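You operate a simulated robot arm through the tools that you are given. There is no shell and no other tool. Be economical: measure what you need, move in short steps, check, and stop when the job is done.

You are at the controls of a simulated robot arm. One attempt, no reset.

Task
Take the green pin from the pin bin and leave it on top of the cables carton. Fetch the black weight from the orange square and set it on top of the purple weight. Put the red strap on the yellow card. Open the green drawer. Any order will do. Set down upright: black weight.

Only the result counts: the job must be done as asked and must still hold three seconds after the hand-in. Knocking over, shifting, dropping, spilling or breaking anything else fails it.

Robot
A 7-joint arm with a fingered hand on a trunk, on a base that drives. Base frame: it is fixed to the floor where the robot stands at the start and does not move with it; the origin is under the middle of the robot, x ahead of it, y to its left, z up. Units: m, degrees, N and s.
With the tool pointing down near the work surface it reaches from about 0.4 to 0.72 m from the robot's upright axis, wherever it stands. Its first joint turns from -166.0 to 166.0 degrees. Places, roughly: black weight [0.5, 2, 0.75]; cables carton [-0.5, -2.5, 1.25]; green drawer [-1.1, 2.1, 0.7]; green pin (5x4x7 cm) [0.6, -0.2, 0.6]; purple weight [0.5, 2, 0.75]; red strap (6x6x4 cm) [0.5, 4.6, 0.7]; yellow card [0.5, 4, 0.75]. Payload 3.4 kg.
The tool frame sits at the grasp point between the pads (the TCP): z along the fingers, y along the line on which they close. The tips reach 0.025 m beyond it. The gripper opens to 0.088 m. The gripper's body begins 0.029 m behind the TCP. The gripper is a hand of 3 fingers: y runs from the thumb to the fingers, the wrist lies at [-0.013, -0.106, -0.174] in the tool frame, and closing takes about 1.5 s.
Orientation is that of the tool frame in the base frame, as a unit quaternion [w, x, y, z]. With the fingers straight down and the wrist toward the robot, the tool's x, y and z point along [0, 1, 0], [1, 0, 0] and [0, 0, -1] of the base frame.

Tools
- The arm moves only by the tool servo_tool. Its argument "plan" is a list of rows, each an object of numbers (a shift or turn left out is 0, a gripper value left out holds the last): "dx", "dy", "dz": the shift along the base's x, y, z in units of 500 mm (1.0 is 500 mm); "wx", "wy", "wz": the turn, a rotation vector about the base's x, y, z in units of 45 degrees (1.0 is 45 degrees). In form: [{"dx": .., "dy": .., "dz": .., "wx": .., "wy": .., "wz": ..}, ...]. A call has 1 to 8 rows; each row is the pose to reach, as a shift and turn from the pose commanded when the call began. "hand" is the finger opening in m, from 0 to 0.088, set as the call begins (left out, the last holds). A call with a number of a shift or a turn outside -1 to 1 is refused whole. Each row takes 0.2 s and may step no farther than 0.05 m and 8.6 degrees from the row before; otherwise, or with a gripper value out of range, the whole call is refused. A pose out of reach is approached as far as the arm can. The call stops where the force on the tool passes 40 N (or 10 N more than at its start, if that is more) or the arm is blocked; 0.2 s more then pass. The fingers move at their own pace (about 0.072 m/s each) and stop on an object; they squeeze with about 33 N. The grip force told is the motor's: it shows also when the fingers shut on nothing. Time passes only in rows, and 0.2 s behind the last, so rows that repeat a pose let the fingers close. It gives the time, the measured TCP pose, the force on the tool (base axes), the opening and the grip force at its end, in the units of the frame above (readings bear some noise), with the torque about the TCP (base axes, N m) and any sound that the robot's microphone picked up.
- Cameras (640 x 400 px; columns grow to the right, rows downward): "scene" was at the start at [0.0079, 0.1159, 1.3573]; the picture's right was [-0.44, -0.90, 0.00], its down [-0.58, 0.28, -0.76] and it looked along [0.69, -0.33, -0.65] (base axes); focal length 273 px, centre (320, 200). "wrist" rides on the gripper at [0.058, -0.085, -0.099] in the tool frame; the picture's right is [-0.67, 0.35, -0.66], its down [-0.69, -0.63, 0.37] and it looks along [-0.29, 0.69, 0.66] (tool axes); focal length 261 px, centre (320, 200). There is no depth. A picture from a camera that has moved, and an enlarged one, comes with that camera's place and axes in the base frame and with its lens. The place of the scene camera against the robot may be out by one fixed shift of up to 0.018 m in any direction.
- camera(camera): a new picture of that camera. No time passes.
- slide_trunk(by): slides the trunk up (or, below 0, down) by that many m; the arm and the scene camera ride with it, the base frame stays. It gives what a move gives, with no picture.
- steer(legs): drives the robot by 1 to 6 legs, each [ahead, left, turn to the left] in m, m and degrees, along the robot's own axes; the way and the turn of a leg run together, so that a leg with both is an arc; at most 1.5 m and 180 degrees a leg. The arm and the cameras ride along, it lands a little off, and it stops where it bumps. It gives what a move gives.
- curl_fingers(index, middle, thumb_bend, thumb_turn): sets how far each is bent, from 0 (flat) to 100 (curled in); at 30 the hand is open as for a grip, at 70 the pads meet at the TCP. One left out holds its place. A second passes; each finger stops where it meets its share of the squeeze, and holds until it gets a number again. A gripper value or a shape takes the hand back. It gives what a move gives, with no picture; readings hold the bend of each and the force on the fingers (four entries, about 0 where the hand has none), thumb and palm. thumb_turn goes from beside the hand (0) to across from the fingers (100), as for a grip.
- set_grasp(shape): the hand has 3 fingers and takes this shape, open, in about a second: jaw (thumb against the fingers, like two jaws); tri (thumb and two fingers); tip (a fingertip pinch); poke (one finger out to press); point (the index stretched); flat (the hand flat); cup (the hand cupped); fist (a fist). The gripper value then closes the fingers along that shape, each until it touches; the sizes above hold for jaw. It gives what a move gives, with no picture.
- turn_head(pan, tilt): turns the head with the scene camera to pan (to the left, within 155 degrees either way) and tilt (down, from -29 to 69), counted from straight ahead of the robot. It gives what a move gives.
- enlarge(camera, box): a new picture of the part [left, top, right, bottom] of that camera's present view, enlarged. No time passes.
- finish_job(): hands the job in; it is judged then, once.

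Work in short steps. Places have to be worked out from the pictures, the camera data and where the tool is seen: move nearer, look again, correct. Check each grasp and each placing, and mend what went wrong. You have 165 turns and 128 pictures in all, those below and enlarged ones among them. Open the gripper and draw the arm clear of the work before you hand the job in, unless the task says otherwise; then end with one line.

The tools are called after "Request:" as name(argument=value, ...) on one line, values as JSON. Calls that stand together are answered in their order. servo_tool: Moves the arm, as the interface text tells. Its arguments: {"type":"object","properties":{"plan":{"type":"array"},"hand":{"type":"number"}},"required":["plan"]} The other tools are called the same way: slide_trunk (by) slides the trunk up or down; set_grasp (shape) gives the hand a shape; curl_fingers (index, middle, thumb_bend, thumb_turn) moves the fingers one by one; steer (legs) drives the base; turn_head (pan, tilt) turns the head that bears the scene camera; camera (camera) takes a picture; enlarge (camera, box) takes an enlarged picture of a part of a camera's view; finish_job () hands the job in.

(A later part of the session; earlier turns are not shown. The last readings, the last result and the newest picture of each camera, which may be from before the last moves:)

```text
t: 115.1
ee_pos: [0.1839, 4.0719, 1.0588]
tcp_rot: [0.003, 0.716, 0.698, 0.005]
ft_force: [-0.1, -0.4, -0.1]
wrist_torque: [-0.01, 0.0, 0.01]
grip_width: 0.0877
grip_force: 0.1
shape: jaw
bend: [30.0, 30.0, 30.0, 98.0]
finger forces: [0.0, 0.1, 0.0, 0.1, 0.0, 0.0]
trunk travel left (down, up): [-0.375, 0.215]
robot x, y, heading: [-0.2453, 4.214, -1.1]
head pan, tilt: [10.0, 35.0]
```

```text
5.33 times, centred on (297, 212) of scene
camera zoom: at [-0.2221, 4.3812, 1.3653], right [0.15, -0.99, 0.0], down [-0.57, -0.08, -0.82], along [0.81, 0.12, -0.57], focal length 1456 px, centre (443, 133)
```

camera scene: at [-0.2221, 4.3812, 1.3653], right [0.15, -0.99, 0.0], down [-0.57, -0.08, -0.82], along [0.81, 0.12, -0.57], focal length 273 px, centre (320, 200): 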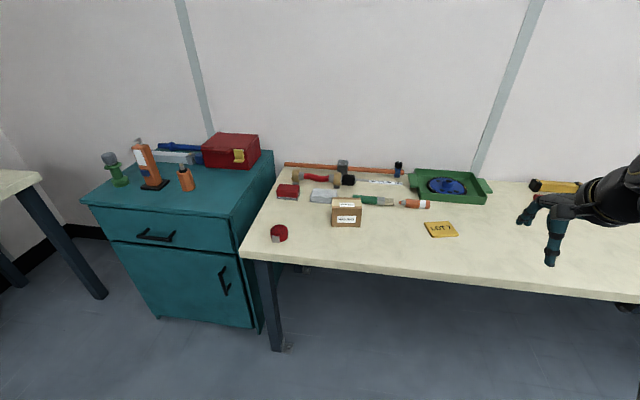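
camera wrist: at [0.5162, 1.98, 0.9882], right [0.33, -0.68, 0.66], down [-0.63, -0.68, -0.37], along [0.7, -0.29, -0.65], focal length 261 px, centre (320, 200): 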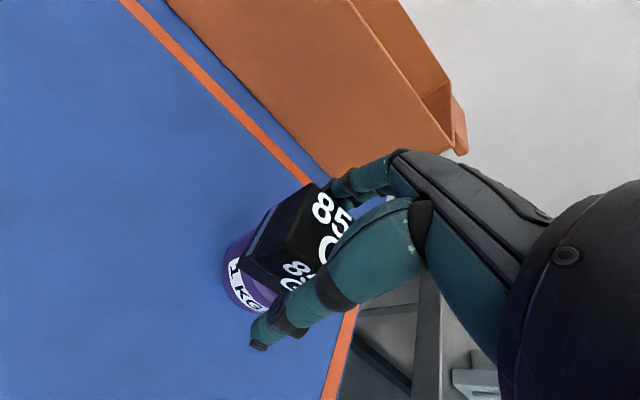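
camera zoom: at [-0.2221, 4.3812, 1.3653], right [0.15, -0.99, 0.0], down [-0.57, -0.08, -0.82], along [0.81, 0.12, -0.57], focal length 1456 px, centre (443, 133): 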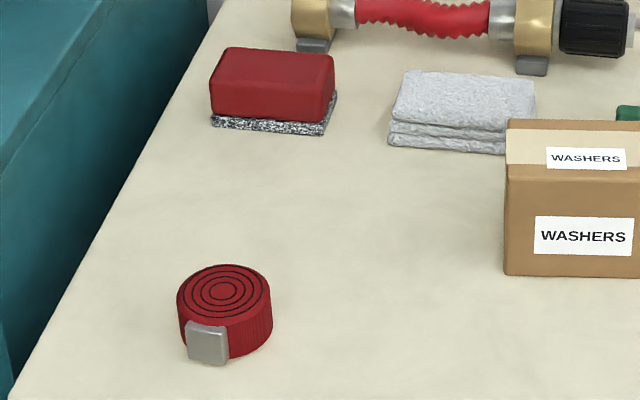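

The coiled red strap lies near (0.42,4.61) and the yellow card near (0.5,4.09). I drive to between them with both in reach.

Request:
steer(legs=[[0.13, 0.14, 1.2]])

Request:
servo_tool(plan=[{"dy": 0.09}, {"dy": 0.18, "dz": -0.02}, {"dy": 0.27, "dz": -0.04}, {"dy": 0.36, "dz": -0.06}, {"dy": 0.45, "dz": -0.08}, {"dy": 0.53, "dz": -0.1}, {"dx": 0.04, "dy": 0.6, "dz": -0.12}, {"dx": 0.08, "dy": 0.66, "dz": -0.14}])

Request:
camera(camera="wrist")

Request:
camera(camera="scene")

```text
t: 116.7
ee_pos: [0.3181, 4.2146, 1.0585]
tcp_rot: [0.002, 0.709, 0.705, 0.004]
ft_force: [0.0, 0.6, 0.3]
wrist_torque: [0.03, 0.0, 0.03]
grip_width: 0.0876
grip_force: 0.1
shape: jaw
bend: [30.0, 30.0, 30.0, 98.0]
finger forces: [0.0, 0.0, 0.0, 0.0, 0.0, 0.1]
trunk travel left (down, up): [-0.375, 0.215]
robot x, y, heading: [-0.1128, 4.3488, -0.6]
head pan, tilt: [10.0, 35.0]
```

```text
t: 118.5
ee_pos: [0.3584, 4.5459, 0.9893]
tcp_rot: [0.002, 0.709, 0.705, 0.005]
ft_force: [0.9, -0.2, 0.9]
wrist_torque: [0.01, 0.01, -0.02]
grip_width: 0.0877
grip_force: 0.0
shape: jaw
bend: [30.0, 30.0, 30.0, 98.0]
finger forces: [0.1, 0.0, 0.0, 0.0, 0.0, 0.1]
trunk travel left (down, up): [-0.375, 0.215]
robot x, y, heading: [-0.1139, 4.3503, -0.7]
head pan, tilt: [10.0, 35.0]
```

```text
58 pictures are left
camera wrist: at [0.2735, 4.6042, 1.0889], right [0.34, -0.67, 0.66], down [-0.63, -0.68, -0.38], along [0.7, -0.29, -0.65], focal length 261 px, centre (320, 200)
```

wrist: 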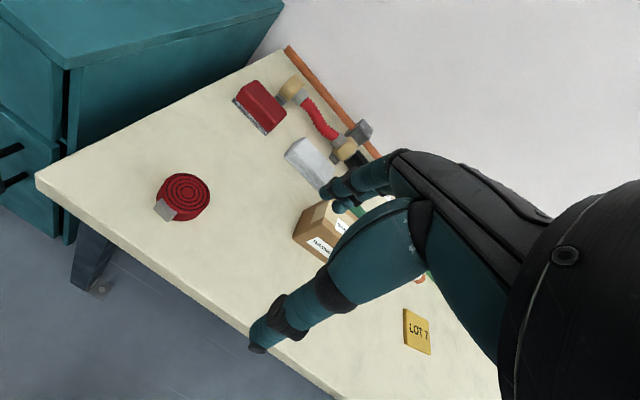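

```text
57 pictures are left
camera scene: at [-0.0931, 4.5188, 1.3653], right [0.17, -0.99, 0.0], down [-0.57, -0.1, -0.82], along [0.81, 0.14, -0.57], focal length 273 px, centre (320, 200)
```

scene: 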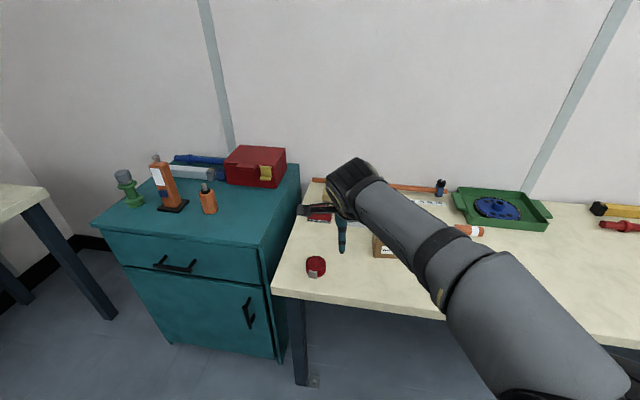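

Triangulation puts the strap's top near (0.47,4.63,0.74). I move over it at z≈0.90 and look again.

Request:
servo_tool(plan=[{"dx": 0.06, "dy": 0.05, "dz": -0.04}, {"dx": 0.12, "dy": 0.1, "dz": -0.08}, {"dx": 0.18, "dy": 0.14, "dz": -0.12}, {"dx": 0.214, "dy": 0.168, "dz": -0.18}])

Request:
camera(camera="wrist")

Request:
enlarge(camera="scene", box=[260, 200, 420, 300])

```text
t: 119.5
ee_pos: [0.4655, 4.6311, 0.8996]
tcp_rot: [0.004, 0.709, 0.705, 0.004]
ft_force: [-1.0, 0.8, -0.8]
wrist_torque: [-0.01, 0.01, -0.02]
grip_width: 0.0877
grip_force: 0.0
shape: jaw
bend: [30.0, 30.0, 30.0, 98.0]
finger forces: [0.0, 0.1, 0.1, 0.0, 0.0, 0.0]
trunk travel left (down, up): [-0.375, 0.215]
robot x, y, heading: [-0.1126, 4.3504, -0.7]
head pan, tilt: [10.0, 35.0]
```

```text
56 pictures are left
camera wrist: at [0.3797, 4.6885, 0.9989], right [0.34, -0.67, 0.66], down [-0.63, -0.68, -0.37], along [0.7, -0.29, -0.65], focal length 261 px, centre (320, 200)
```

wrist: 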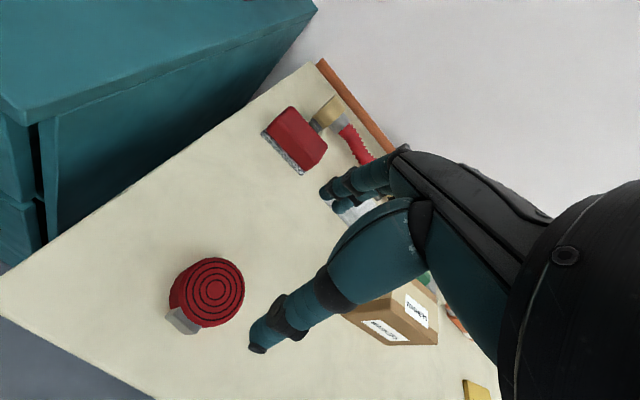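

```text
4.00 times, centred on (340, 250) of scene
camera zoom: at [-0.0932, 4.5189, 1.3653], right [0.17, -0.99, 0.0], down [-0.57, -0.1, -0.82], along [0.81, 0.14, -0.57], focal length 1092 px, centre (240, 0)
```

zoom: 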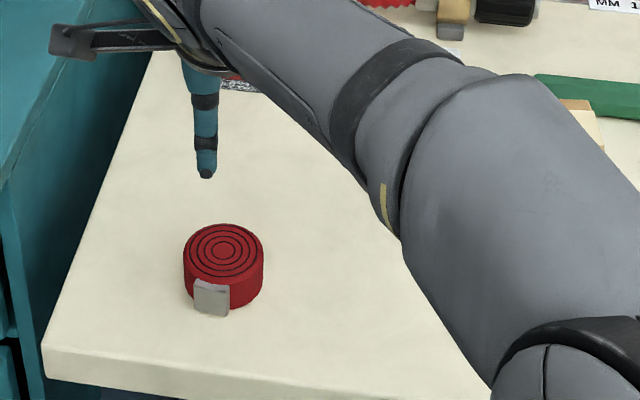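

Wrist triangulation gives the strap top at (0.461,4.629,0.756). The buckle is on the near side, so I rotate the hand +40° about vertical to avoid it, and descend partway.

Request:
servo_tool(plan=[{"wz": 0.148}, {"wz": 0.296, "dz": -0.03}, {"wz": 0.444, "dz": -0.06}, {"wz": 0.592, "dz": -0.09}, {"wz": 0.74, "dz": -0.11, "dx": -0.004}, {"wz": 0.889, "dz": -0.13, "dx": -0.009, "dy": -0.004}])

Request:
camera(camera="wrist")

Request:
enlarge(camera="scene", box=[260, 200, 420, 300])

```text
t: 120.9
ee_pos: [0.4616, 4.6265, 0.8345]
tcp_rot: [0.0, 0.425, 0.905, 0.006]
ft_force: [-0.3, 0.7, 0.3]
wrist_torque: [-0.02, 0.01, 0.02]
grip_width: 0.0875
grip_force: 0.1
shape: jaw
bend: [30.0, 30.0, 30.0, 98.0]
finger forces: [0.1, 0.0, 0.0, 0.0, 0.0, 0.0]
trunk travel left (down, up): [-0.375, 0.215]
robot x, y, heading: [-0.112, 4.3517, -0.1]
head pan, tilt: [10.0, 35.0]
```

```text
54 pictures are left
camera wrist: at [0.3577, 4.6172, 0.9336], right [0.69, -0.3, 0.66], down [-0.04, -0.93, -0.38], along [0.72, 0.23, -0.65], focal length 261 px, centre (320, 200)
```

wrist: 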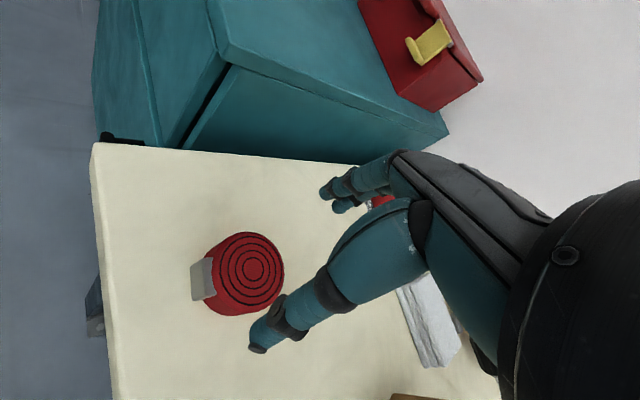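

```text
4.00 times, centred on (340, 250) of scene
camera zoom: at [-0.0932, 4.5189, 1.3653], right [0.17, -0.99, 0.0], down [-0.57, -0.1, -0.82], along [0.81, 0.14, -0.57], focal length 1092 px, centre (240, 0)
```

zoom: 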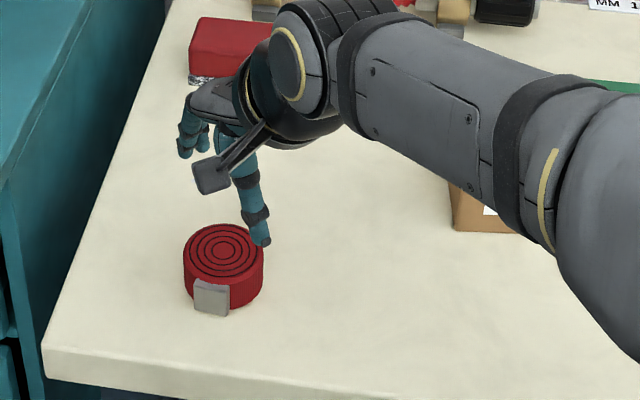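

Aligned (0.458,4.629). I descend to TCP 0.748 and close.

Request:
servo_tool(plan=[{"dz": -0.06, "dx": -0.004, "dy": 0.003}, {"dz": -0.12, "dx": -0.004, "dy": 0.003}, {"dz": -0.17, "dx": -0.004, "dy": 0.003}])

Request:
servo_tool(plan=[{"dz": 0}, {"dz": 0}, {"dz": 0}, {"dz": 0}, {"dz": 0}, {"dz": 0}], hand=0.0)

Request:
camera(camera="wrist")

```text
t: 121.7
ee_pos: [0.458, 4.6295, 0.7488]
tcp_rot: [0.0, 0.425, 0.905, 0.005]
ft_force: [0.8, -0.3, -0.8]
wrist_torque: [0.01, -0.01, 0.02]
grip_width: 0.0876
grip_force: 0.0
shape: jaw
bend: [30.0, 30.0, 30.0, 98.0]
finger forces: [0.1, 0.0, 0.0, 0.1, 0.0, 0.1]
trunk travel left (down, up): [-0.375, 0.215]
robot x, y, heading: [-0.1102, 4.3516, -0.3]
head pan, tilt: [10.0, 35.0]
```

```text
t: 123.1
ee_pos: [0.4591, 4.63, 0.7499]
tcp_rot: [0.0, 0.426, 0.905, 0.006]
ft_force: [0.6, 0.1, -0.9]
wrist_torque: [0.0, -0.01, 0.0]
grip_width: 0.0515
grip_force: 32.7
shape: jaw
bend: [74.0, 42.0, 65.0, 100.0]
finger forces: [19.4, 10.3, 0.0, 0.1, 29.8, 0.1]
trunk travel left (down, up): [-0.375, 0.215]
robot x, y, heading: [-0.1137, 4.3465, -0.5]
head pan, tilt: [10.0, 35.0]
```

```text
52 pictures are left
camera wrist: at [0.3555, 4.6188, 0.8482], right [0.69, -0.3, 0.66], down [-0.04, -0.93, -0.37], along [0.72, 0.23, -0.65], focal length 261 px, centre (320, 200)
```

wrist: 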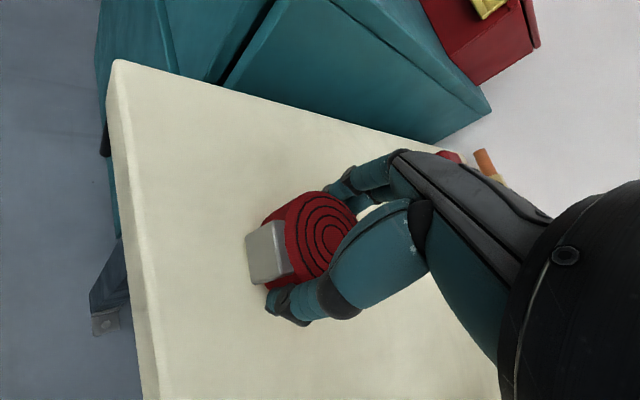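

Gripped at 0.0515 m. I lift to z≈0.93 and start toward the card.

Request:
servo_tool(plan=[{"dz": 0.04}, {"dz": 0.13}, {"dz": 0.22}, {"dz": 0.31}, {"dz": 0.36, "dy": -0.07}, {"dz": 0.36, "dy": -0.16}, {"dz": 0.36, "dy": -0.25}, {"dz": 0.36, "dy": -0.34}])

Request:
servo_tool(plan=[{"dy": -0.09, "wz": -0.14}, {"dy": -0.18, "wz": -0.28}, {"dy": -0.27, "wz": -0.42}, {"dy": -0.36, "wz": -0.56}, {"dy": -0.45, "wz": -0.7}, {"dy": -0.54, "wz": -0.84}, {"dy": -0.58, "wz": -0.98}])

Request:
camera(camera="wrist")

Request:
camera(camera="scene")

```text
t: 124.9
ee_pos: [0.4609, 4.4589, 0.9302]
tcp_rot: [0.001, 0.425, 0.905, 0.005]
ft_force: [0.1, 0.5, -1.3]
wrist_torque: [-0.01, -0.01, -0.03]
grip_width: 0.0508
grip_force: 32.9
shape: jaw
bend: [74.0, 42.0, 65.0, 100.0]
finger forces: [19.6, 10.5, 0.1, 0.0, 29.9, 0.0]
trunk travel left (down, up): [-0.375, 0.215]
robot x, y, heading: [-0.1091, 4.35, -0.4]
head pan, tilt: [10.0, 35.0]
```

```text
t: 126.5
ee_pos: [0.4583, 4.1682, 0.9287]
tcp_rot: [0.002, 0.734, 0.679, 0.005]
ft_force: [0.0, 0.5, -0.9]
wrist_torque: [0.0, 0.03, -0.03]
grip_width: 0.051
grip_force: 32.8
shape: jaw
bend: [74.0, 42.0, 65.0, 100.0]
finger forces: [19.5, 10.4, 0.1, 0.1, 29.8, 0.0]
trunk travel left (down, up): [-0.375, 0.215]
robot x, y, heading: [-0.1111, 4.3542, -0.3]
head pan, tilt: [10.0, 35.0]
```

```text
51 pictures are left
camera wrist: at [0.3775, 4.2326, 1.0285], right [0.29, -0.7, 0.66], down [-0.68, -0.63, -0.37], along [0.68, -0.34, -0.65], focal length 261 px, centre (320, 200)
```

wrist: 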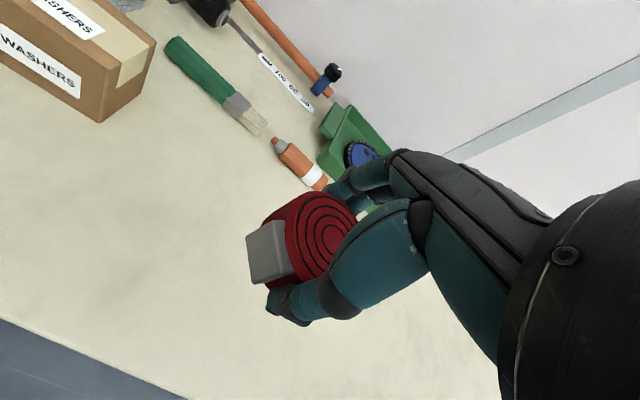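

```text
50 pictures are left
camera scene: at [-0.0931, 4.5186, 1.3653], right [0.17, -0.99, 0.0], down [-0.57, -0.1, -0.82], along [0.81, 0.14, -0.57], focal length 273 px, centre (320, 200)
```

scene: 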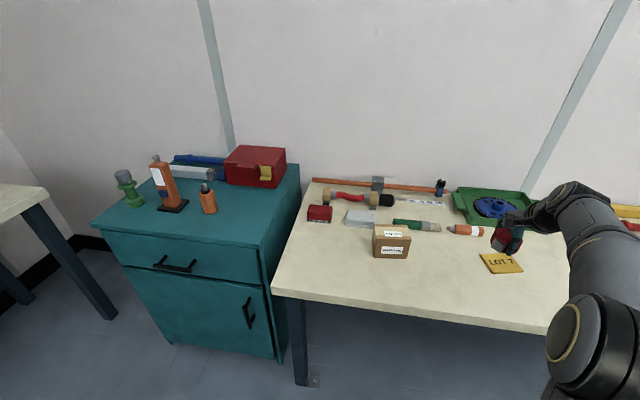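

Card estimates agree at (0.589,4.06), just out of reach; I shift the base 5 cm ahead and 20 cm right.

Request:
steer(legs=[[0.05, -0.2, 0]])

Request:
turn_head(pan=-5, tilt=42)

Request:
camera(camera="scene")

Request:
camera(camera="wrist")

```text
t: 128.1
ee_pos: [0.5077, 3.9704, 0.9291]
tcp_rot: [0.003, 0.734, 0.679, 0.006]
ft_force: [0.1, -0.2, -0.4]
wrist_torque: [0.0, -0.02, 0.0]
grip_width: 0.0512
grip_force: 33.3
shape: jaw
bend: [74.0, 42.0, 65.0, 100.0]
finger forces: [19.5, 10.3, 0.1, 0.0, 29.8, 0.1]
trunk travel left (down, up): [-0.375, 0.215]
robot x, y, heading: [-0.0633, 4.1544, -0.3]
head pan, tilt: [10.0, 35.0]
```

```text
t: 128.8
ee_pos: [0.5078, 3.9719, 0.9288]
tcp_rot: [0.003, 0.734, 0.679, 0.005]
ft_force: [0.1, 0.1, -0.2]
wrist_torque: [0.02, 0.01, 0.01]
grip_width: 0.0514
grip_force: 33.1
shape: jaw
bend: [74.0, 42.0, 65.0, 100.0]
finger forces: [19.5, 10.4, 0.0, 0.0, 29.9, 0.0]
trunk travel left (down, up): [-0.375, 0.215]
robot x, y, heading: [-0.0659, 4.1525, -0.1]
head pan, tilt: [-5.0, 42.0]
```

```text
49 pictures are left
camera scene: at [-0.0479, 4.2982, 1.3548], right [-0.09, -1.0, 0.0], down [-0.67, 0.06, -0.74], along [0.74, -0.07, -0.67], focal length 273 px, centre (320, 200)
```

scene: 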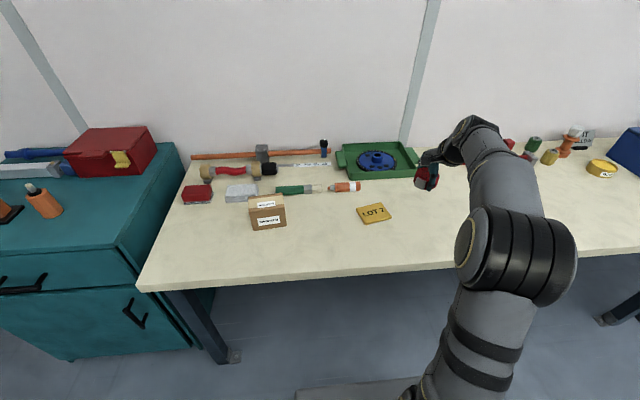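

```text
48 pictures are left
camera wrist: at [0.4263, 4.0353, 1.0286], right [0.29, -0.7, 0.66], down [-0.68, -0.63, -0.37], along [0.68, -0.34, -0.65], focal length 261 px, centre (320, 200)
```

wrist: 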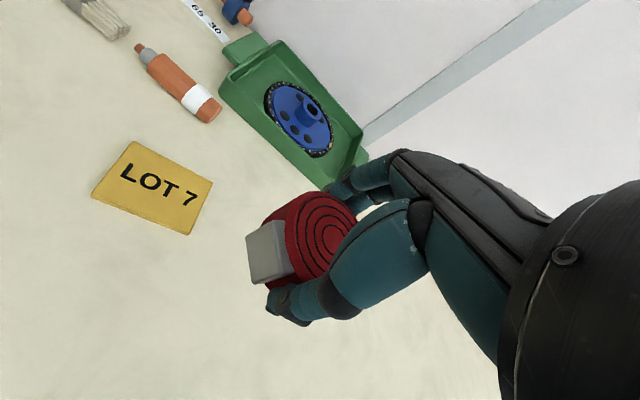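

Card centre now ≈(0.583,4.07), with the strap centre offset (+0.002,+0.007) from the TCP. I move over it at z≈0.85.

Request:
servo_tool(plan=[{"dx": 0.05, "dy": 0.06}, {"dx": 0.1, "dy": 0.12}, {"dx": 0.146, "dy": 0.184, "dz": -0.02}, {"dx": 0.146, "dy": 0.184, "dz": -0.1}, {"dx": 0.146, "dy": 0.184, "dz": -0.16}])

Request:
camera(camera="wrist")

Request:
enlarge(camera="scene", box=[310, 140, 470, 240])

```text
t: 130.0
ee_pos: [0.5803, 4.0633, 0.8479]
tcp_rot: [0.002, 0.734, 0.679, 0.005]
ft_force: [0.0, -0.3, -1.3]
wrist_torque: [-0.03, -0.01, 0.04]
grip_width: 0.0512
grip_force: 33.4
shape: jaw
bend: [74.0, 42.0, 65.0, 100.0]
finger forces: [19.5, 10.4, 0.1, 0.0, 29.8, 0.0]
trunk travel left (down, up): [-0.375, 0.215]
robot x, y, heading: [-0.0651, 4.154, -0.5]
head pan, tilt: [-5.0, 42.0]
```

```text
47 pictures are left
camera wrist: at [0.4986, 4.1278, 0.9479], right [0.29, -0.7, 0.66], down [-0.68, -0.63, -0.37], along [0.68, -0.34, -0.65], focal length 261 px, centre (320, 200)
```

wrist: 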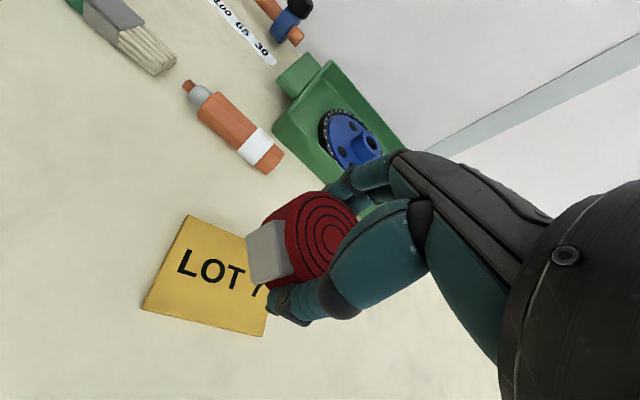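

```text
4.00 times, centred on (390, 190) of scene
camera zoom: at [-0.0479, 4.2981, 1.3548], right [-0.09, -1.0, 0.0], down [-0.67, 0.06, -0.74], along [0.74, -0.07, -0.67], focal length 1092 px, centre (40, 240)
```

zoom: 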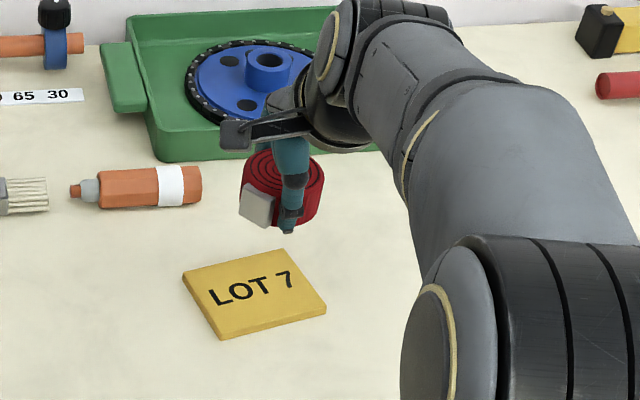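

Alignment is within about 1 cm. I shift +6 mm in x and descend to z≈0.775, where parallax is small, then check.

Request:
servo_tool(plan=[{"dx": 0.006, "dz": -0.05}, {"dx": 0.012, "dz": -0.1}, {"dx": 0.012, "dz": -0.144}])

Request:
enlarge(camera="wrist", box=[160, 150, 400, 340])

Request:
enlarge(camera="scene", box=[330, 170, 430, 240])

```text
t: 130.8
ee_pos: [0.5861, 4.0627, 0.7769]
tcp_rot: [0.003, 0.734, 0.679, 0.005]
ft_force: [-0.9, 1.5, -0.4]
wrist_torque: [0.03, -0.01, 0.01]
grip_width: 0.0512
grip_force: 33.2
shape: jaw
bend: [74.0, 42.0, 65.0, 100.0]
finger forces: [19.6, 10.4, 0.0, 0.0, 29.9, 0.0]
trunk travel left (down, up): [-0.375, 0.215]
robot x, y, heading: [-0.0632, 4.1551, -0.5]
head pan, tilt: [-5.0, 42.0]
```

```text
2.11 times, centred on (280, 245) of wrist
camera zoom: at [0.5049, 4.1272, 0.8766], right [0.29, -0.7, 0.66], down [-0.68, -0.63, -0.37], along [0.68, -0.34, -0.65], focal length 549 px, centre (404, 105)
```

zoom: 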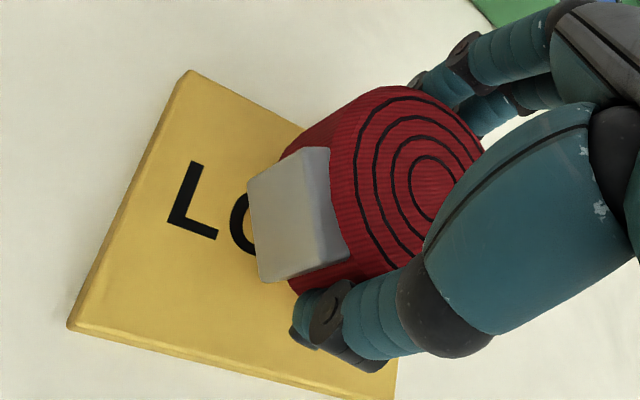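

```text
5.71 times, centred on (380, 205) of scene
camera zoom: at [-0.0479, 4.2982, 1.3548], right [-0.09, -1.0, 0.0], down [-0.67, 0.06, -0.74], along [0.74, -0.07, -0.67], focal length 1560 px, centre (-23, 171)
```

zoom: 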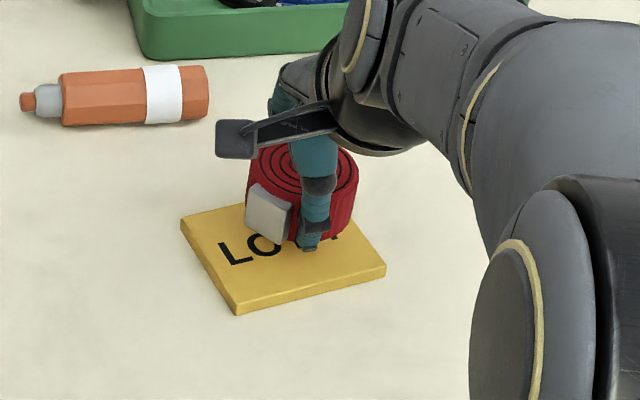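

Strap centre reads (0.589,4.062) versus card centre (0.5825,4.07). I correct by (−8,+10) mm and lower in small steps until contact.

Request:
servo_tool(plan=[{"dx": -0.016, "dy": 0.02}, {"dx": -0.016, "dy": 0.02, "dz": -0.008}, {"dx": -0.016, "dy": 0.02, "dz": -0.014}, {"dx": -0.016, "dy": 0.02, "dz": -0.018}])

Request:
enlarge(camera="scene", box=[330, 170, 430, 240])

```text
t: 131.8
ee_pos: [0.5792, 4.0737, 0.768]
tcp_rot: [0.003, 0.733, 0.68, 0.005]
ft_force: [-0.5, 0.5, -2.2]
wrist_torque: [-0.02, 0.02, 0.03]
grip_width: 0.0508
grip_force: 33.0
shape: jaw
bend: [74.0, 42.0, 65.0, 100.0]
finger forces: [19.6, 10.5, 0.0, 0.1, 29.7, 0.0]
trunk travel left (down, up): [-0.375, 0.215]
robot x, y, heading: [-0.0656, 4.1534, -0.3]
head pan, tilt: [-5.0, 42.0]
```

```text
5.71 times, centred on (380, 205) of scene
camera zoom: at [-0.0479, 4.2981, 1.3548], right [-0.09, -1.0, 0.0], down [-0.67, 0.06, -0.74], along [0.74, -0.07, -0.67], focal length 1560 px, centre (-23, 171)
```

zoom: 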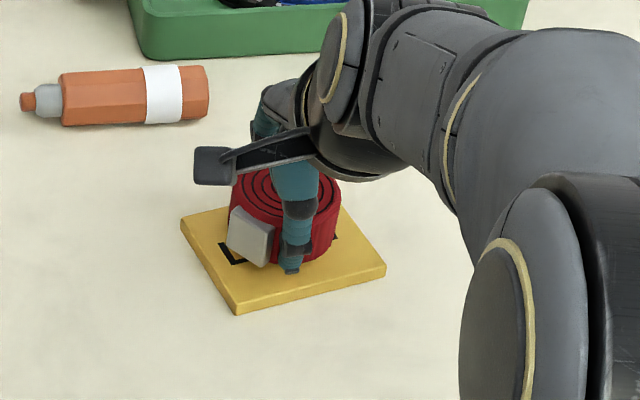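

Well centred now in the scene view. Continue lowering gently.

Request:
servo_tool(plan=[{"dz": -0.004}, {"dz": -0.008}, {"dz": -0.012}, {"dz": -0.012}])

```text
t: 132.8
ee_pos: [0.5791, 4.0735, 0.763]
tcp_rot: [0.002, 0.733, 0.68, 0.005]
ft_force: [-0.2, 0.0, -1.1]
wrist_torque: [0.03, 0.03, 0.0]
grip_width: 0.0511
grip_force: 32.7
shape: jaw
bend: [74.0, 42.0, 65.0, 100.0]
finger forces: [19.6, 10.3, 0.0, 0.0, 29.7, 0.1]
trunk travel left (down, up): [-0.375, 0.215]
robot x, y, heading: [-0.0636, 4.1541, -0.2]
head pan, tilt: [-5.0, 42.0]
```

No contact yet; a few more millimetres.

Request:
servo_tool(plan=[{"dz": -0.004}, {"dz": -0.008}, {"dz": -0.012}, {"dz": -0.012}])

Request:
enlarge(camera="scene", box=[330, 170, 430, 240])

```text
t: 133.8
ee_pos: [0.5788, 4.0749, 0.7582]
tcp_rot: [0.004, 0.733, 0.68, 0.006]
ft_force: [-0.4, 0.9, 8.5]
wrist_torque: [0.0, 0.04, -0.02]
grip_width: 0.0509
grip_force: 32.5
shape: jaw
bend: [74.0, 42.0, 65.0, 100.0]
finger forces: [20.2, 11.1, 0.0, 0.1, 31.1, 0.0]
trunk travel left (down, up): [-0.375, 0.215]
robot x, y, heading: [-0.0624, 4.1539, -0.3]
head pan, tilt: [-5.0, 42.0]
```

```text
5.71 times, centred on (380, 205) of scene
camera zoom: at [-0.0491, 4.2983, 1.3549], right [-0.09, -1.0, 0.0], down [-0.67, 0.06, -0.74], along [0.74, -0.07, -0.67], focal length 1560 px, centre (-23, 171)
```

zoom: 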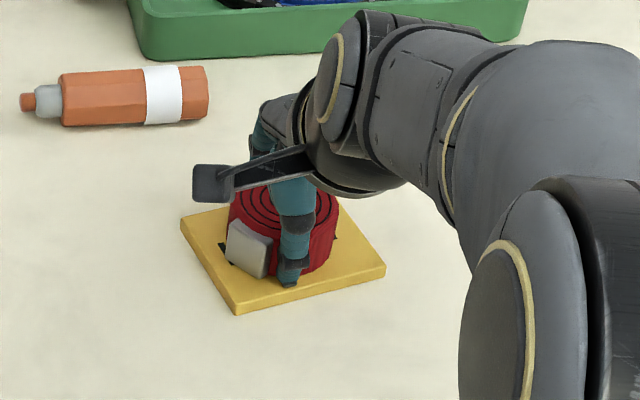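

Contact: the strap sits on the card. I release it.

Request:
servo_tool(plan=[{"dz": 0.002}, {"dz": 0.002}, {"dz": 0.002}, {"dz": 0.002}], hand=0.088)

Request:
enlarge(camera="scene", box=[330, 170, 430, 240])

```text
t: 134.8
ee_pos: [0.579, 4.0735, 0.7567]
tcp_rot: [0.003, 0.733, 0.68, 0.005]
ft_force: [0.8, -0.2, -0.6]
wrist_torque: [-0.01, 0.01, -0.03]
grip_width: 0.0873
grip_force: 0.0
shape: jaw
bend: [30.0, 30.0, 30.0, 98.0]
finger forces: [0.0, 0.0, 0.1, 0.1, 0.0, 0.1]
trunk travel left (down, up): [-0.375, 0.215]
robot x, y, heading: [-0.0651, 4.1488, -0.1]
head pan, tilt: [-5.0, 42.0]
```

```text
5.71 times, centred on (380, 205) of scene
camera zoom: at [-0.048, 4.2982, 1.3548], right [-0.09, -1.0, 0.0], down [-0.67, 0.06, -0.74], along [0.74, -0.07, -0.67], focal length 1560 px, centre (-23, 171)
```

zoom: 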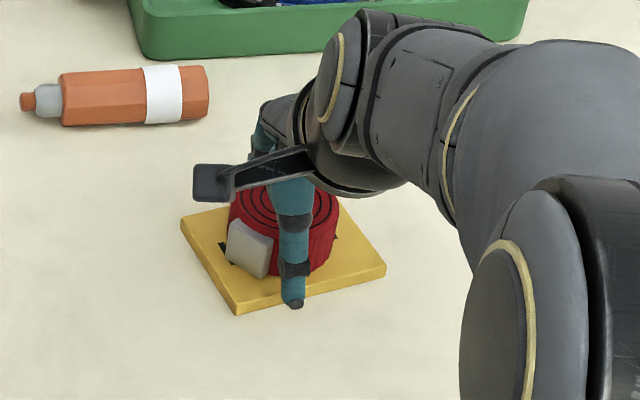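

Released cleanly. I lift straight up, then retract.

Request:
servo_tool(plan=[{"dx": 0.008, "dz": 0.04}, {"dx": 0.008, "dz": 0.12}, {"dx": 0.008, "dz": 0.21}, {"dx": 0.008, "dz": 0.3}, {"dx": -0.06, "dz": 0.35}, {"dx": -0.13, "dz": 0.4}, {"dx": -0.2, "dz": 0.45}, {"dx": -0.27, "dz": 0.5}])

Request:
enlarge(camera="scene", box=[310, 150, 450, 250])

```text
t: 136.6
ee_pos: [0.4428, 4.0719, 1.0055]
tcp_rot: [0.003, 0.734, 0.68, 0.005]
ft_force: [-0.8, 1.1, -0.5]
wrist_torque: [-0.03, -0.01, 0.01]
grip_width: 0.0877
grip_force: 0.1
shape: jaw
bend: [30.0, 30.0, 30.0, 98.0]
finger forces: [0.0, 0.0, 0.0, 0.0, 0.1, 0.1]
trunk travel left (down, up): [-0.375, 0.215]
robot x, y, heading: [-0.0614, 4.1494, -0.5]
head pan, tilt: [-5.0, 42.0]
```

```text
4.00 times, centred on (380, 200) of scene
camera zoom: at [-0.0481, 4.2982, 1.3548], right [-0.09, -1.0, 0.0], down [-0.67, 0.06, -0.74], along [0.74, -0.07, -0.67], focal length 1092 px, centre (80, 200)
```

zoom: 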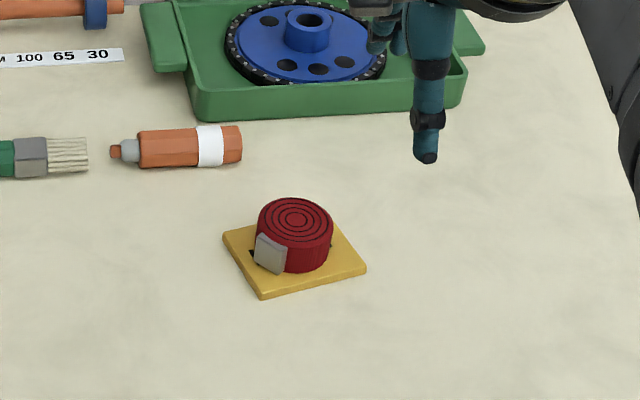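

Strap sits on the card. Now the drawer: I retract the arm, back up, turn around and strafe to y≈2.1.

Request:
servo_tool(plan=[{"dx": -0.08, "dz": 0.04}, {"dx": -0.16, "dz": 0.08}, {"dx": -0.22, "dz": 0.14}])

Request:
steer(legs=[[-0.2, 0, 0], [0, 0, 180], [0, 1.2, 0], [0, 0.85, 0]])

Request:
turn_head(pan=0, tilt=45)

Request:
camera(camera="scene")

```text
t: 137.4
ee_pos: [0.3341, 4.0724, 1.0762]
tcp_rot: [0.003, 0.733, 0.68, 0.004]
ft_force: [-0.5, -0.3, -0.2]
wrist_torque: [0.01, -0.04, -0.02]
grip_width: 0.0878
grip_force: 0.2
shape: jaw
bend: [30.0, 30.0, 30.0, 98.0]
finger forces: [0.0, 0.1, 0.0, 0.0, 0.0, 0.0]
trunk travel left (down, up): [-0.375, 0.215]
robot x, y, heading: [-0.0665, 4.1553, -0.2]
head pan, tilt: [-5.0, 42.0]
```

```text
t: 156.2
ee_pos: [-0.6771, 2.1706, 1.0765]
tcp_rot: [-0.005, -0.677, 0.736, 0.003]
ft_force: [-0.2, -0.2, -0.2]
wrist_torque: [0.01, -0.02, 0.01]
grip_width: 0.0875
grip_force: 0.0
shape: jaw
bend: [30.0, 30.0, 30.0, 98.0]
finger forces: [0.0, 0.1, 0.0, 0.0, 0.0, 0.2]
trunk travel left (down, up): [-0.375, 0.215]
robot x, y, heading: [-0.2814, 2.0876, 179.3]
head pan, tilt: [-5.0, 42.0]
```

```text
t: 156.9
ee_pos: [-0.6769, 2.1709, 1.0754]
tcp_rot: [-0.005, -0.677, 0.736, 0.003]
ft_force: [-0.1, 0.8, 0.2]
wrist_torque: [0.01, -0.01, -0.01]
grip_width: 0.0878
grip_force: 0.1
shape: jaw
bend: [30.0, 30.0, 30.0, 98.0]
finger forces: [0.0, 0.0, 0.0, 0.0, 0.0, 0.1]
trunk travel left (down, up): [-0.375, 0.215]
robot x, y, heading: [-0.2783, 2.0877, 179.5]
head pan, tilt: [0.0, 45.0]
```

```text
39 pictures are left
camera scene: at [-0.3112, 1.9261, 1.3505], right [0.01, 1.0, 0.0], down [0.71, -0.01, -0.71], along [-0.71, 0.01, -0.71], focal length 273 px, centre (320, 200)
```

scene: 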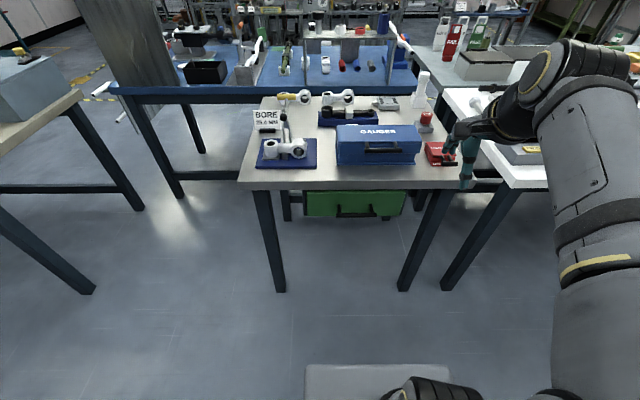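

I see the green drawer under the table with a black bow handle. I enlarge it.

Request:
enlarge(camera="scene", box=[280, 165, 440, 245])

Request:
enlarge(camera="wrist", box=[0, 0, 640, 400])

```text
4.00 times, centred on (360, 205) of scene
camera zoom: at [-0.3112, 1.9261, 1.3505], right [0.01, 1.0, 0.0], down [0.71, -0.01, -0.71], along [-0.71, 0.01, -0.71], focal length 1092 px, centre (160, 180)
```

zoom: 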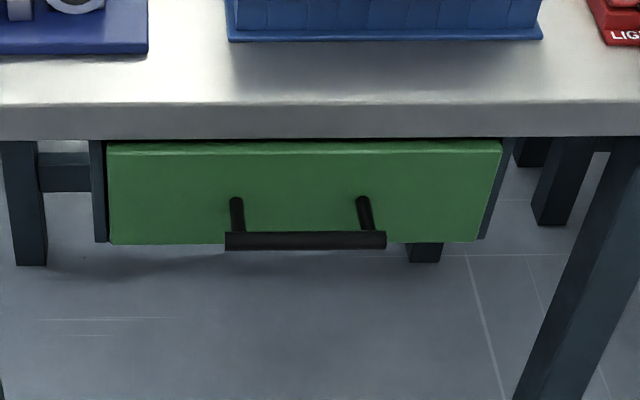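

```text
1.00 times, centred on (320, 200) of wrist (not enlarged: the box is as wide or as high as the picture)
camera zoom: at [-0.5965, 2.1066, 1.1755], right [-0.28, 0.7, 0.66], down [0.68, 0.63, -0.37], along [-0.68, 0.34, -0.65], focal length 261 px, centre (320, 200)
```

zoom: 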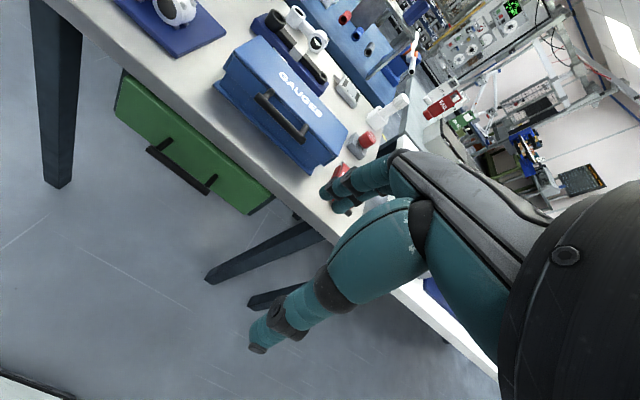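

Triangulated handle bar: (−0.90,2.05,0.687), about 4 cm in front of the table edge. I pitch the hand 45° forward (and square its yaw) and move to a pre-grasp pose 10 cm off the bar.

Request:
servo_tool(plan=[{"dx": -0.03, "dy": -0.03, "dz": -0.08, "wy": 0.125, "wz": 0.013}, {"dx": -0.06, "dy": -0.06, "dz": -0.16, "wy": 0.25, "wz": 0.026}, {"dx": -0.09, "dy": -0.09, "dz": -0.24, "wy": 0.375, "wz": 0.04}, {"dx": -0.12, "dy": -0.12, "dz": -0.32, "wy": 0.5, "wz": 0.053}, {"dx": -0.15, "dy": -0.15, "dz": -0.4, "wy": 0.625, "wz": 0.066}, {"dx": -0.18, "dy": -0.18, "dz": -0.48, "wy": 0.75, "wz": 0.08}, {"dx": -0.21, "dy": -0.21, "dz": -0.56, "wy": 0.875, "wz": 0.093}, {"dx": -0.25, "dy": -0.24, "dz": -0.636, "wy": 1.0, "wz": 0.106}], hand=0.088)

Request:
camera(camera="wrist")

Request:
camera(camera="scene")

```text
t: 158.7
ee_pos: [-0.8012, 2.0506, 0.7592]
tcp_rot: [0.286, 0.653, -0.65, -0.262]
ft_force: [0.3, 0.7, -0.2]
wrist_torque: [-0.05, 0.01, 0.0]
grip_width: 0.0876
grip_force: 0.1
shape: jaw
bend: [30.0, 30.0, 30.0, 98.0]
finger forces: [0.0, 0.0, 0.0, 0.0, 0.0, 0.0]
trunk travel left (down, up): [-0.375, 0.215]
robot x, y, heading: [-0.2789, 2.0901, 179.2]
head pan, tilt: [0.0, 45.0]
```

```text
36 pictures are left
camera wrist: at [-0.6706, 1.9958, 0.7701], right [0.21, 0.7, 0.69], down [0.17, 0.67, -0.73], along [-0.96, 0.27, 0.03], focal length 261 px, centre (320, 200)
```

wrist: 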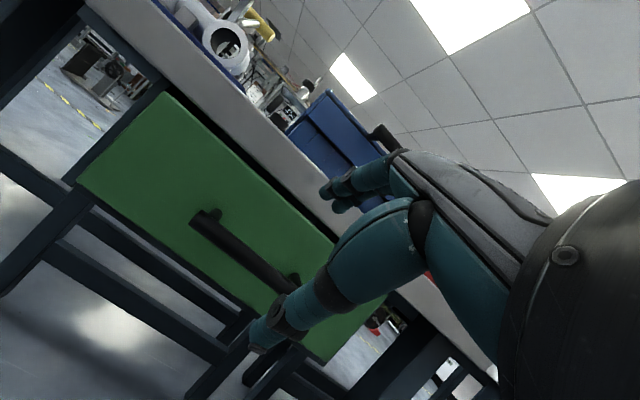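

```text
35 pictures are left
camera scene: at [-0.3111, 1.9261, 1.3505], right [0.01, 1.0, 0.0], down [0.71, -0.01, -0.71], along [-0.71, 0.01, -0.71], focal length 273 px, centre (320, 200)
```

scene: 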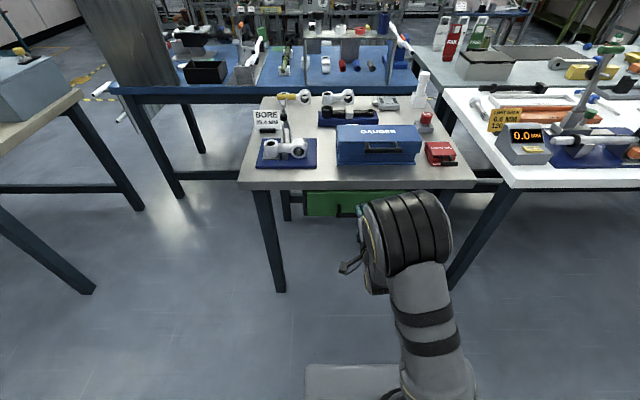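

Bar centre confirmed near (−0.902,2.047,0.692), drawer front ~4 cm behind it. I pitch another 25° so the fingers pass above and below the bar, narrow the opening, and come to 4 cm short of it.

Request:
servo_tool(plan=[{"dz": -0.03, "wy": 0.14}, {"dz": -0.06, "wy": 0.28}, {"dx": -0.04, "dy": -0.005, "dz": -0.09, "wy": 0.42}, {"dx": -0.09, "dy": -0.005, "dz": -0.115, "wy": 0.556}], hand=0.065)

Request:
camera(camera="wrist")

Request:
enlarge(camera="scene", box=[280, 165, 440, 265])

```text
t: 159.7
ee_pos: [-0.8469, 2.0498, 0.7008]
tcp_rot: [0.421, 0.581, -0.572, -0.397]
ft_force: [0.3, 0.5, 0.9]
wrist_torque: [0.0, -0.06, 0.0]
grip_width: 0.0654
grip_force: 0.1
shape: jaw
bend: [27.0, 36.0, 55.0, 99.0]
finger forces: [0.0, 0.0, 0.1, 0.0, 0.0, 0.1]
trunk travel left (down, up): [-0.375, 0.215]
robot x, y, heading: [-0.2826, 2.0883, 179.4]
head pan, tilt: [0.0, 45.0]
```

```text
34 pictures are left
camera wrist: at [-0.7242, 1.9939, 0.6554], right [0.48, 0.69, 0.53], down [-0.16, 0.67, -0.73], along [-0.86, 0.27, 0.43], focal length 261 px, centre (320, 200)
```

wrist: 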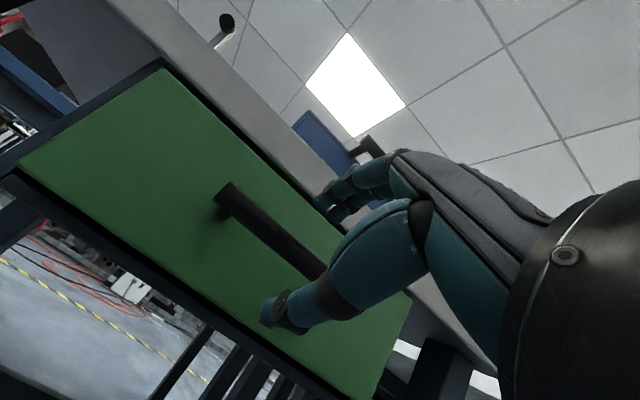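

```text
4.00 times, centred on (360, 215) of scene
camera zoom: at [-0.3111, 1.926, 1.3505], right [0.01, 1.0, 0.0], down [0.71, -0.01, -0.71], along [-0.71, 0.01, -0.71], focal length 1092 px, centre (160, 140)
```

zoom: 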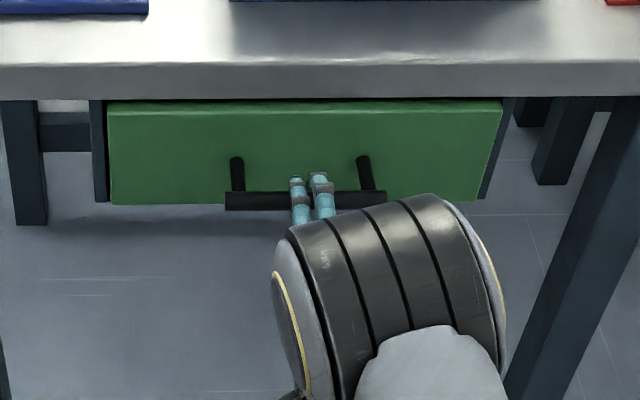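

The bar lies between fingers above and thumb below, at z≈0.698. I advance 5.5 cm straight in and close.

Request:
servo_tool(plan=[{"dx": -0.04, "dz": -0.003}, {"dx": -0.08, "dz": -0.006}, {"dx": -0.108, "dz": -0.006}])

Request:
camera(camera="wrist")

Request:
enlarge(camera="scene", box=[280, 165, 440, 265])

```text
t: 160.5
ee_pos: [-0.8985, 2.0488, 0.6983]
tcp_rot: [0.421, 0.582, -0.572, -0.397]
ft_force: [18.8, 0.4, 3.0]
wrist_torque: [-0.04, 0.67, 0.03]
grip_width: 0.0639
grip_force: 0.1
shape: jaw
bend: [27.0, 36.0, 55.0, 99.0]
finger forces: [14.2, 4.5, 0.0, 0.0, 0.0, 0.0]
trunk travel left (down, up): [-0.375, 0.215]
robot x, y, heading: [-0.2786, 2.0888, 179.5]
head pan, tilt: [0.0, 45.0]
```

```text
32 pictures are left
camera wrist: at [-0.7763, 1.9937, 0.653], right [0.48, 0.69, 0.53], down [-0.16, 0.67, -0.73], along [-0.86, 0.27, 0.43], focal length 261 px, centre (320, 200)
```

wrist: 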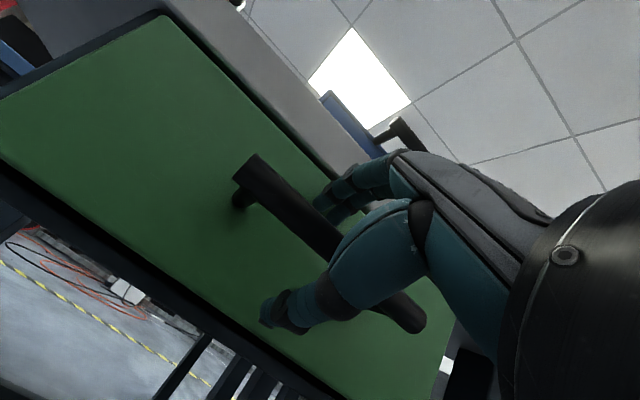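

```text
4.00 times, centred on (360, 215) of scene
camera zoom: at [-0.3087, 1.9262, 1.3506], right [0.01, 1.0, 0.0], down [0.71, -0.01, -0.71], along [-0.71, 0.01, -0.71], focal length 1092 px, centre (160, 140)
```

zoom: 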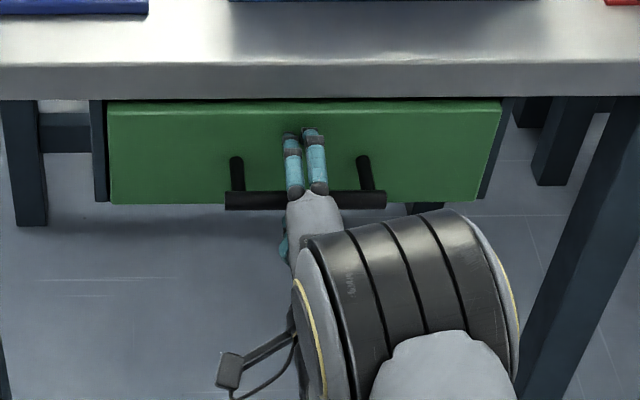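

Fingertips just touched the drawer front with the bar inside the grip. I back off 1 cm and close.

Request:
servo_tool(plan=[{"dx": 0.02}, {"dx": 0.02}])

Request:
servo_tool(plan=[{"dz": 0}, {"dz": 0}, {"dz": 0}, {"dz": 0}, {"dz": 0}, {"dz": 0}], hand=0.0)

Request:
camera(camera="wrist")

```text
t: 161.1
ee_pos: [-0.8922, 2.0483, 0.6968]
tcp_rot: [0.42, 0.581, -0.573, -0.397]
ft_force: [-0.1, 0.3, -0.8]
wrist_torque: [0.01, 0.0, 0.03]
grip_width: 0.065
grip_force: 0.1
shape: jaw
bend: [27.0, 36.0, 55.0, 99.0]
finger forces: [0.0, 0.1, 0.0, 0.0, 0.0, 0.1]
trunk travel left (down, up): [-0.375, 0.215]
robot x, y, heading: [-0.2773, 2.0883, 179.2]
head pan, tilt: [0.0, 45.0]
```

```text
t: 162.5
ee_pos: [-0.8914, 2.0484, 0.6964]
tcp_rot: [0.419, 0.582, -0.573, -0.396]
ft_force: [-0.7, -1.2, -8.5]
wrist_torque: [-0.06, 0.04, -0.03]
grip_width: 0.0017
grip_force: 33.3
shape: jaw
bend: [71.0, 70.0, 76.0, 100.0]
finger forces: [5.6, 0.7, 0.0, 0.0, 7.2, 0.0]
trunk travel left (down, up): [-0.375, 0.215]
robot x, y, heading: [-0.2795, 2.0931, 179.1]
head pan, tilt: [0.0, 45.0]
```

```text
30 pictures are left
camera wrist: at [-0.7679, 1.9937, 0.6513], right [0.48, 0.69, 0.54], down [-0.15, 0.67, -0.73], along [-0.86, 0.27, 0.43], focal length 261 px, centre (320, 200)
```

wrist: 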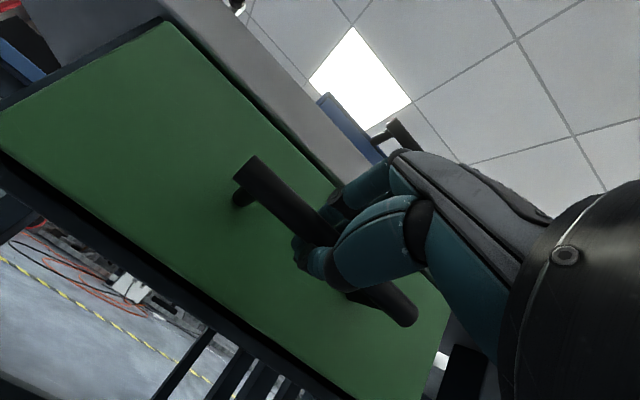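

The fingers have closed around the bar (caged behind it). I pull toward the robot and watch the force.

Request:
servo_tool(plan=[{"dx": 0.03}, {"dx": 0.06}, {"dx": 0.1}, {"dx": 0.14}, {"dx": 0.18}, {"dx": 0.22}])

Request:
camera(camera="scene")

```text
t: 163.9
ee_pos: [-0.7815, 2.05, 0.6978]
tcp_rot: [0.419, 0.582, -0.573, -0.397]
ft_force: [-0.5, 0.7, -16.9]
wrist_torque: [-0.04, 0.01, -0.01]
grip_width: 0.0027
grip_force: 33.3
shape: jaw
bend: [71.0, 70.0, 76.0, 100.0]
finger forces: [3.1, 0.3, 0.1, 0.0, 10.3, 0.0]
trunk travel left (down, up): [-0.375, 0.215]
robot x, y, heading: [-0.2812, 2.087, 179.2]
head pan, tilt: [0.0, 45.0]
```

```text
29 pictures are left
camera scene: at [-0.313, 1.926, 1.3503], right [0.01, 1.0, 0.0], down [0.71, -0.01, -0.71], along [-0.71, 0.01, -0.71], focal length 273 px, centre (320, 200)
```

scene: 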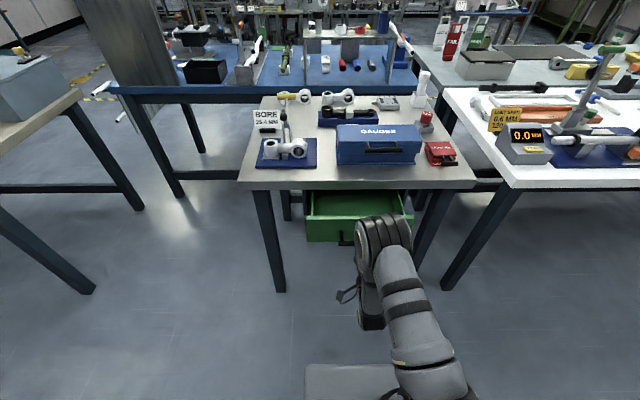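

The drawer slides smoothly (≈11 cm open). I pull on by driving the base back slowly.

Request:
steer(legs=[[-0.1, 0, 0]])

Request:
camera(camera="scene")

```text
t: 165.1
ee_pos: [-0.6824, 2.0479, 0.6981]
tcp_rot: [0.42, 0.582, -0.572, -0.397]
ft_force: [-0.6, 3.9, -16.4]
wrist_torque: [-0.01, 0.0, 0.02]
grip_width: 0.0031
grip_force: 33.3
shape: jaw
bend: [71.0, 70.0, 76.0, 100.0]
finger forces: [2.8, 0.2, 0.0, 0.0, 10.2, 0.0]
trunk travel left (down, up): [-0.375, 0.215]
robot x, y, heading: [-0.1814, 2.0879, 179.3]
head pan, tilt: [0.0, 45.0]
```

```text
28 pictures are left
camera scene: at [-0.2133, 1.9252, 1.3505], right [0.01, 1.0, 0.0], down [0.71, -0.01, -0.71], along [-0.71, 0.01, -0.71], focal length 273 px, centre (320, 200)
```

scene: 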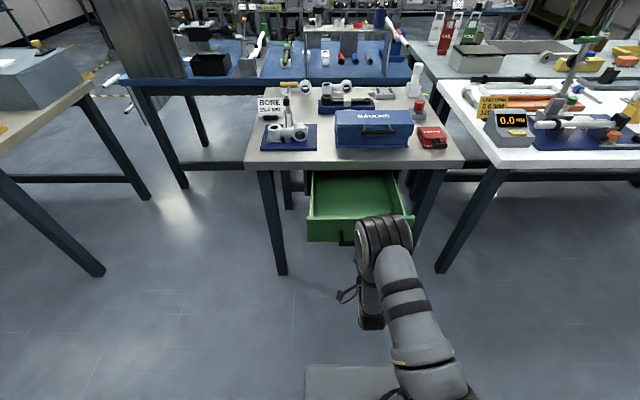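

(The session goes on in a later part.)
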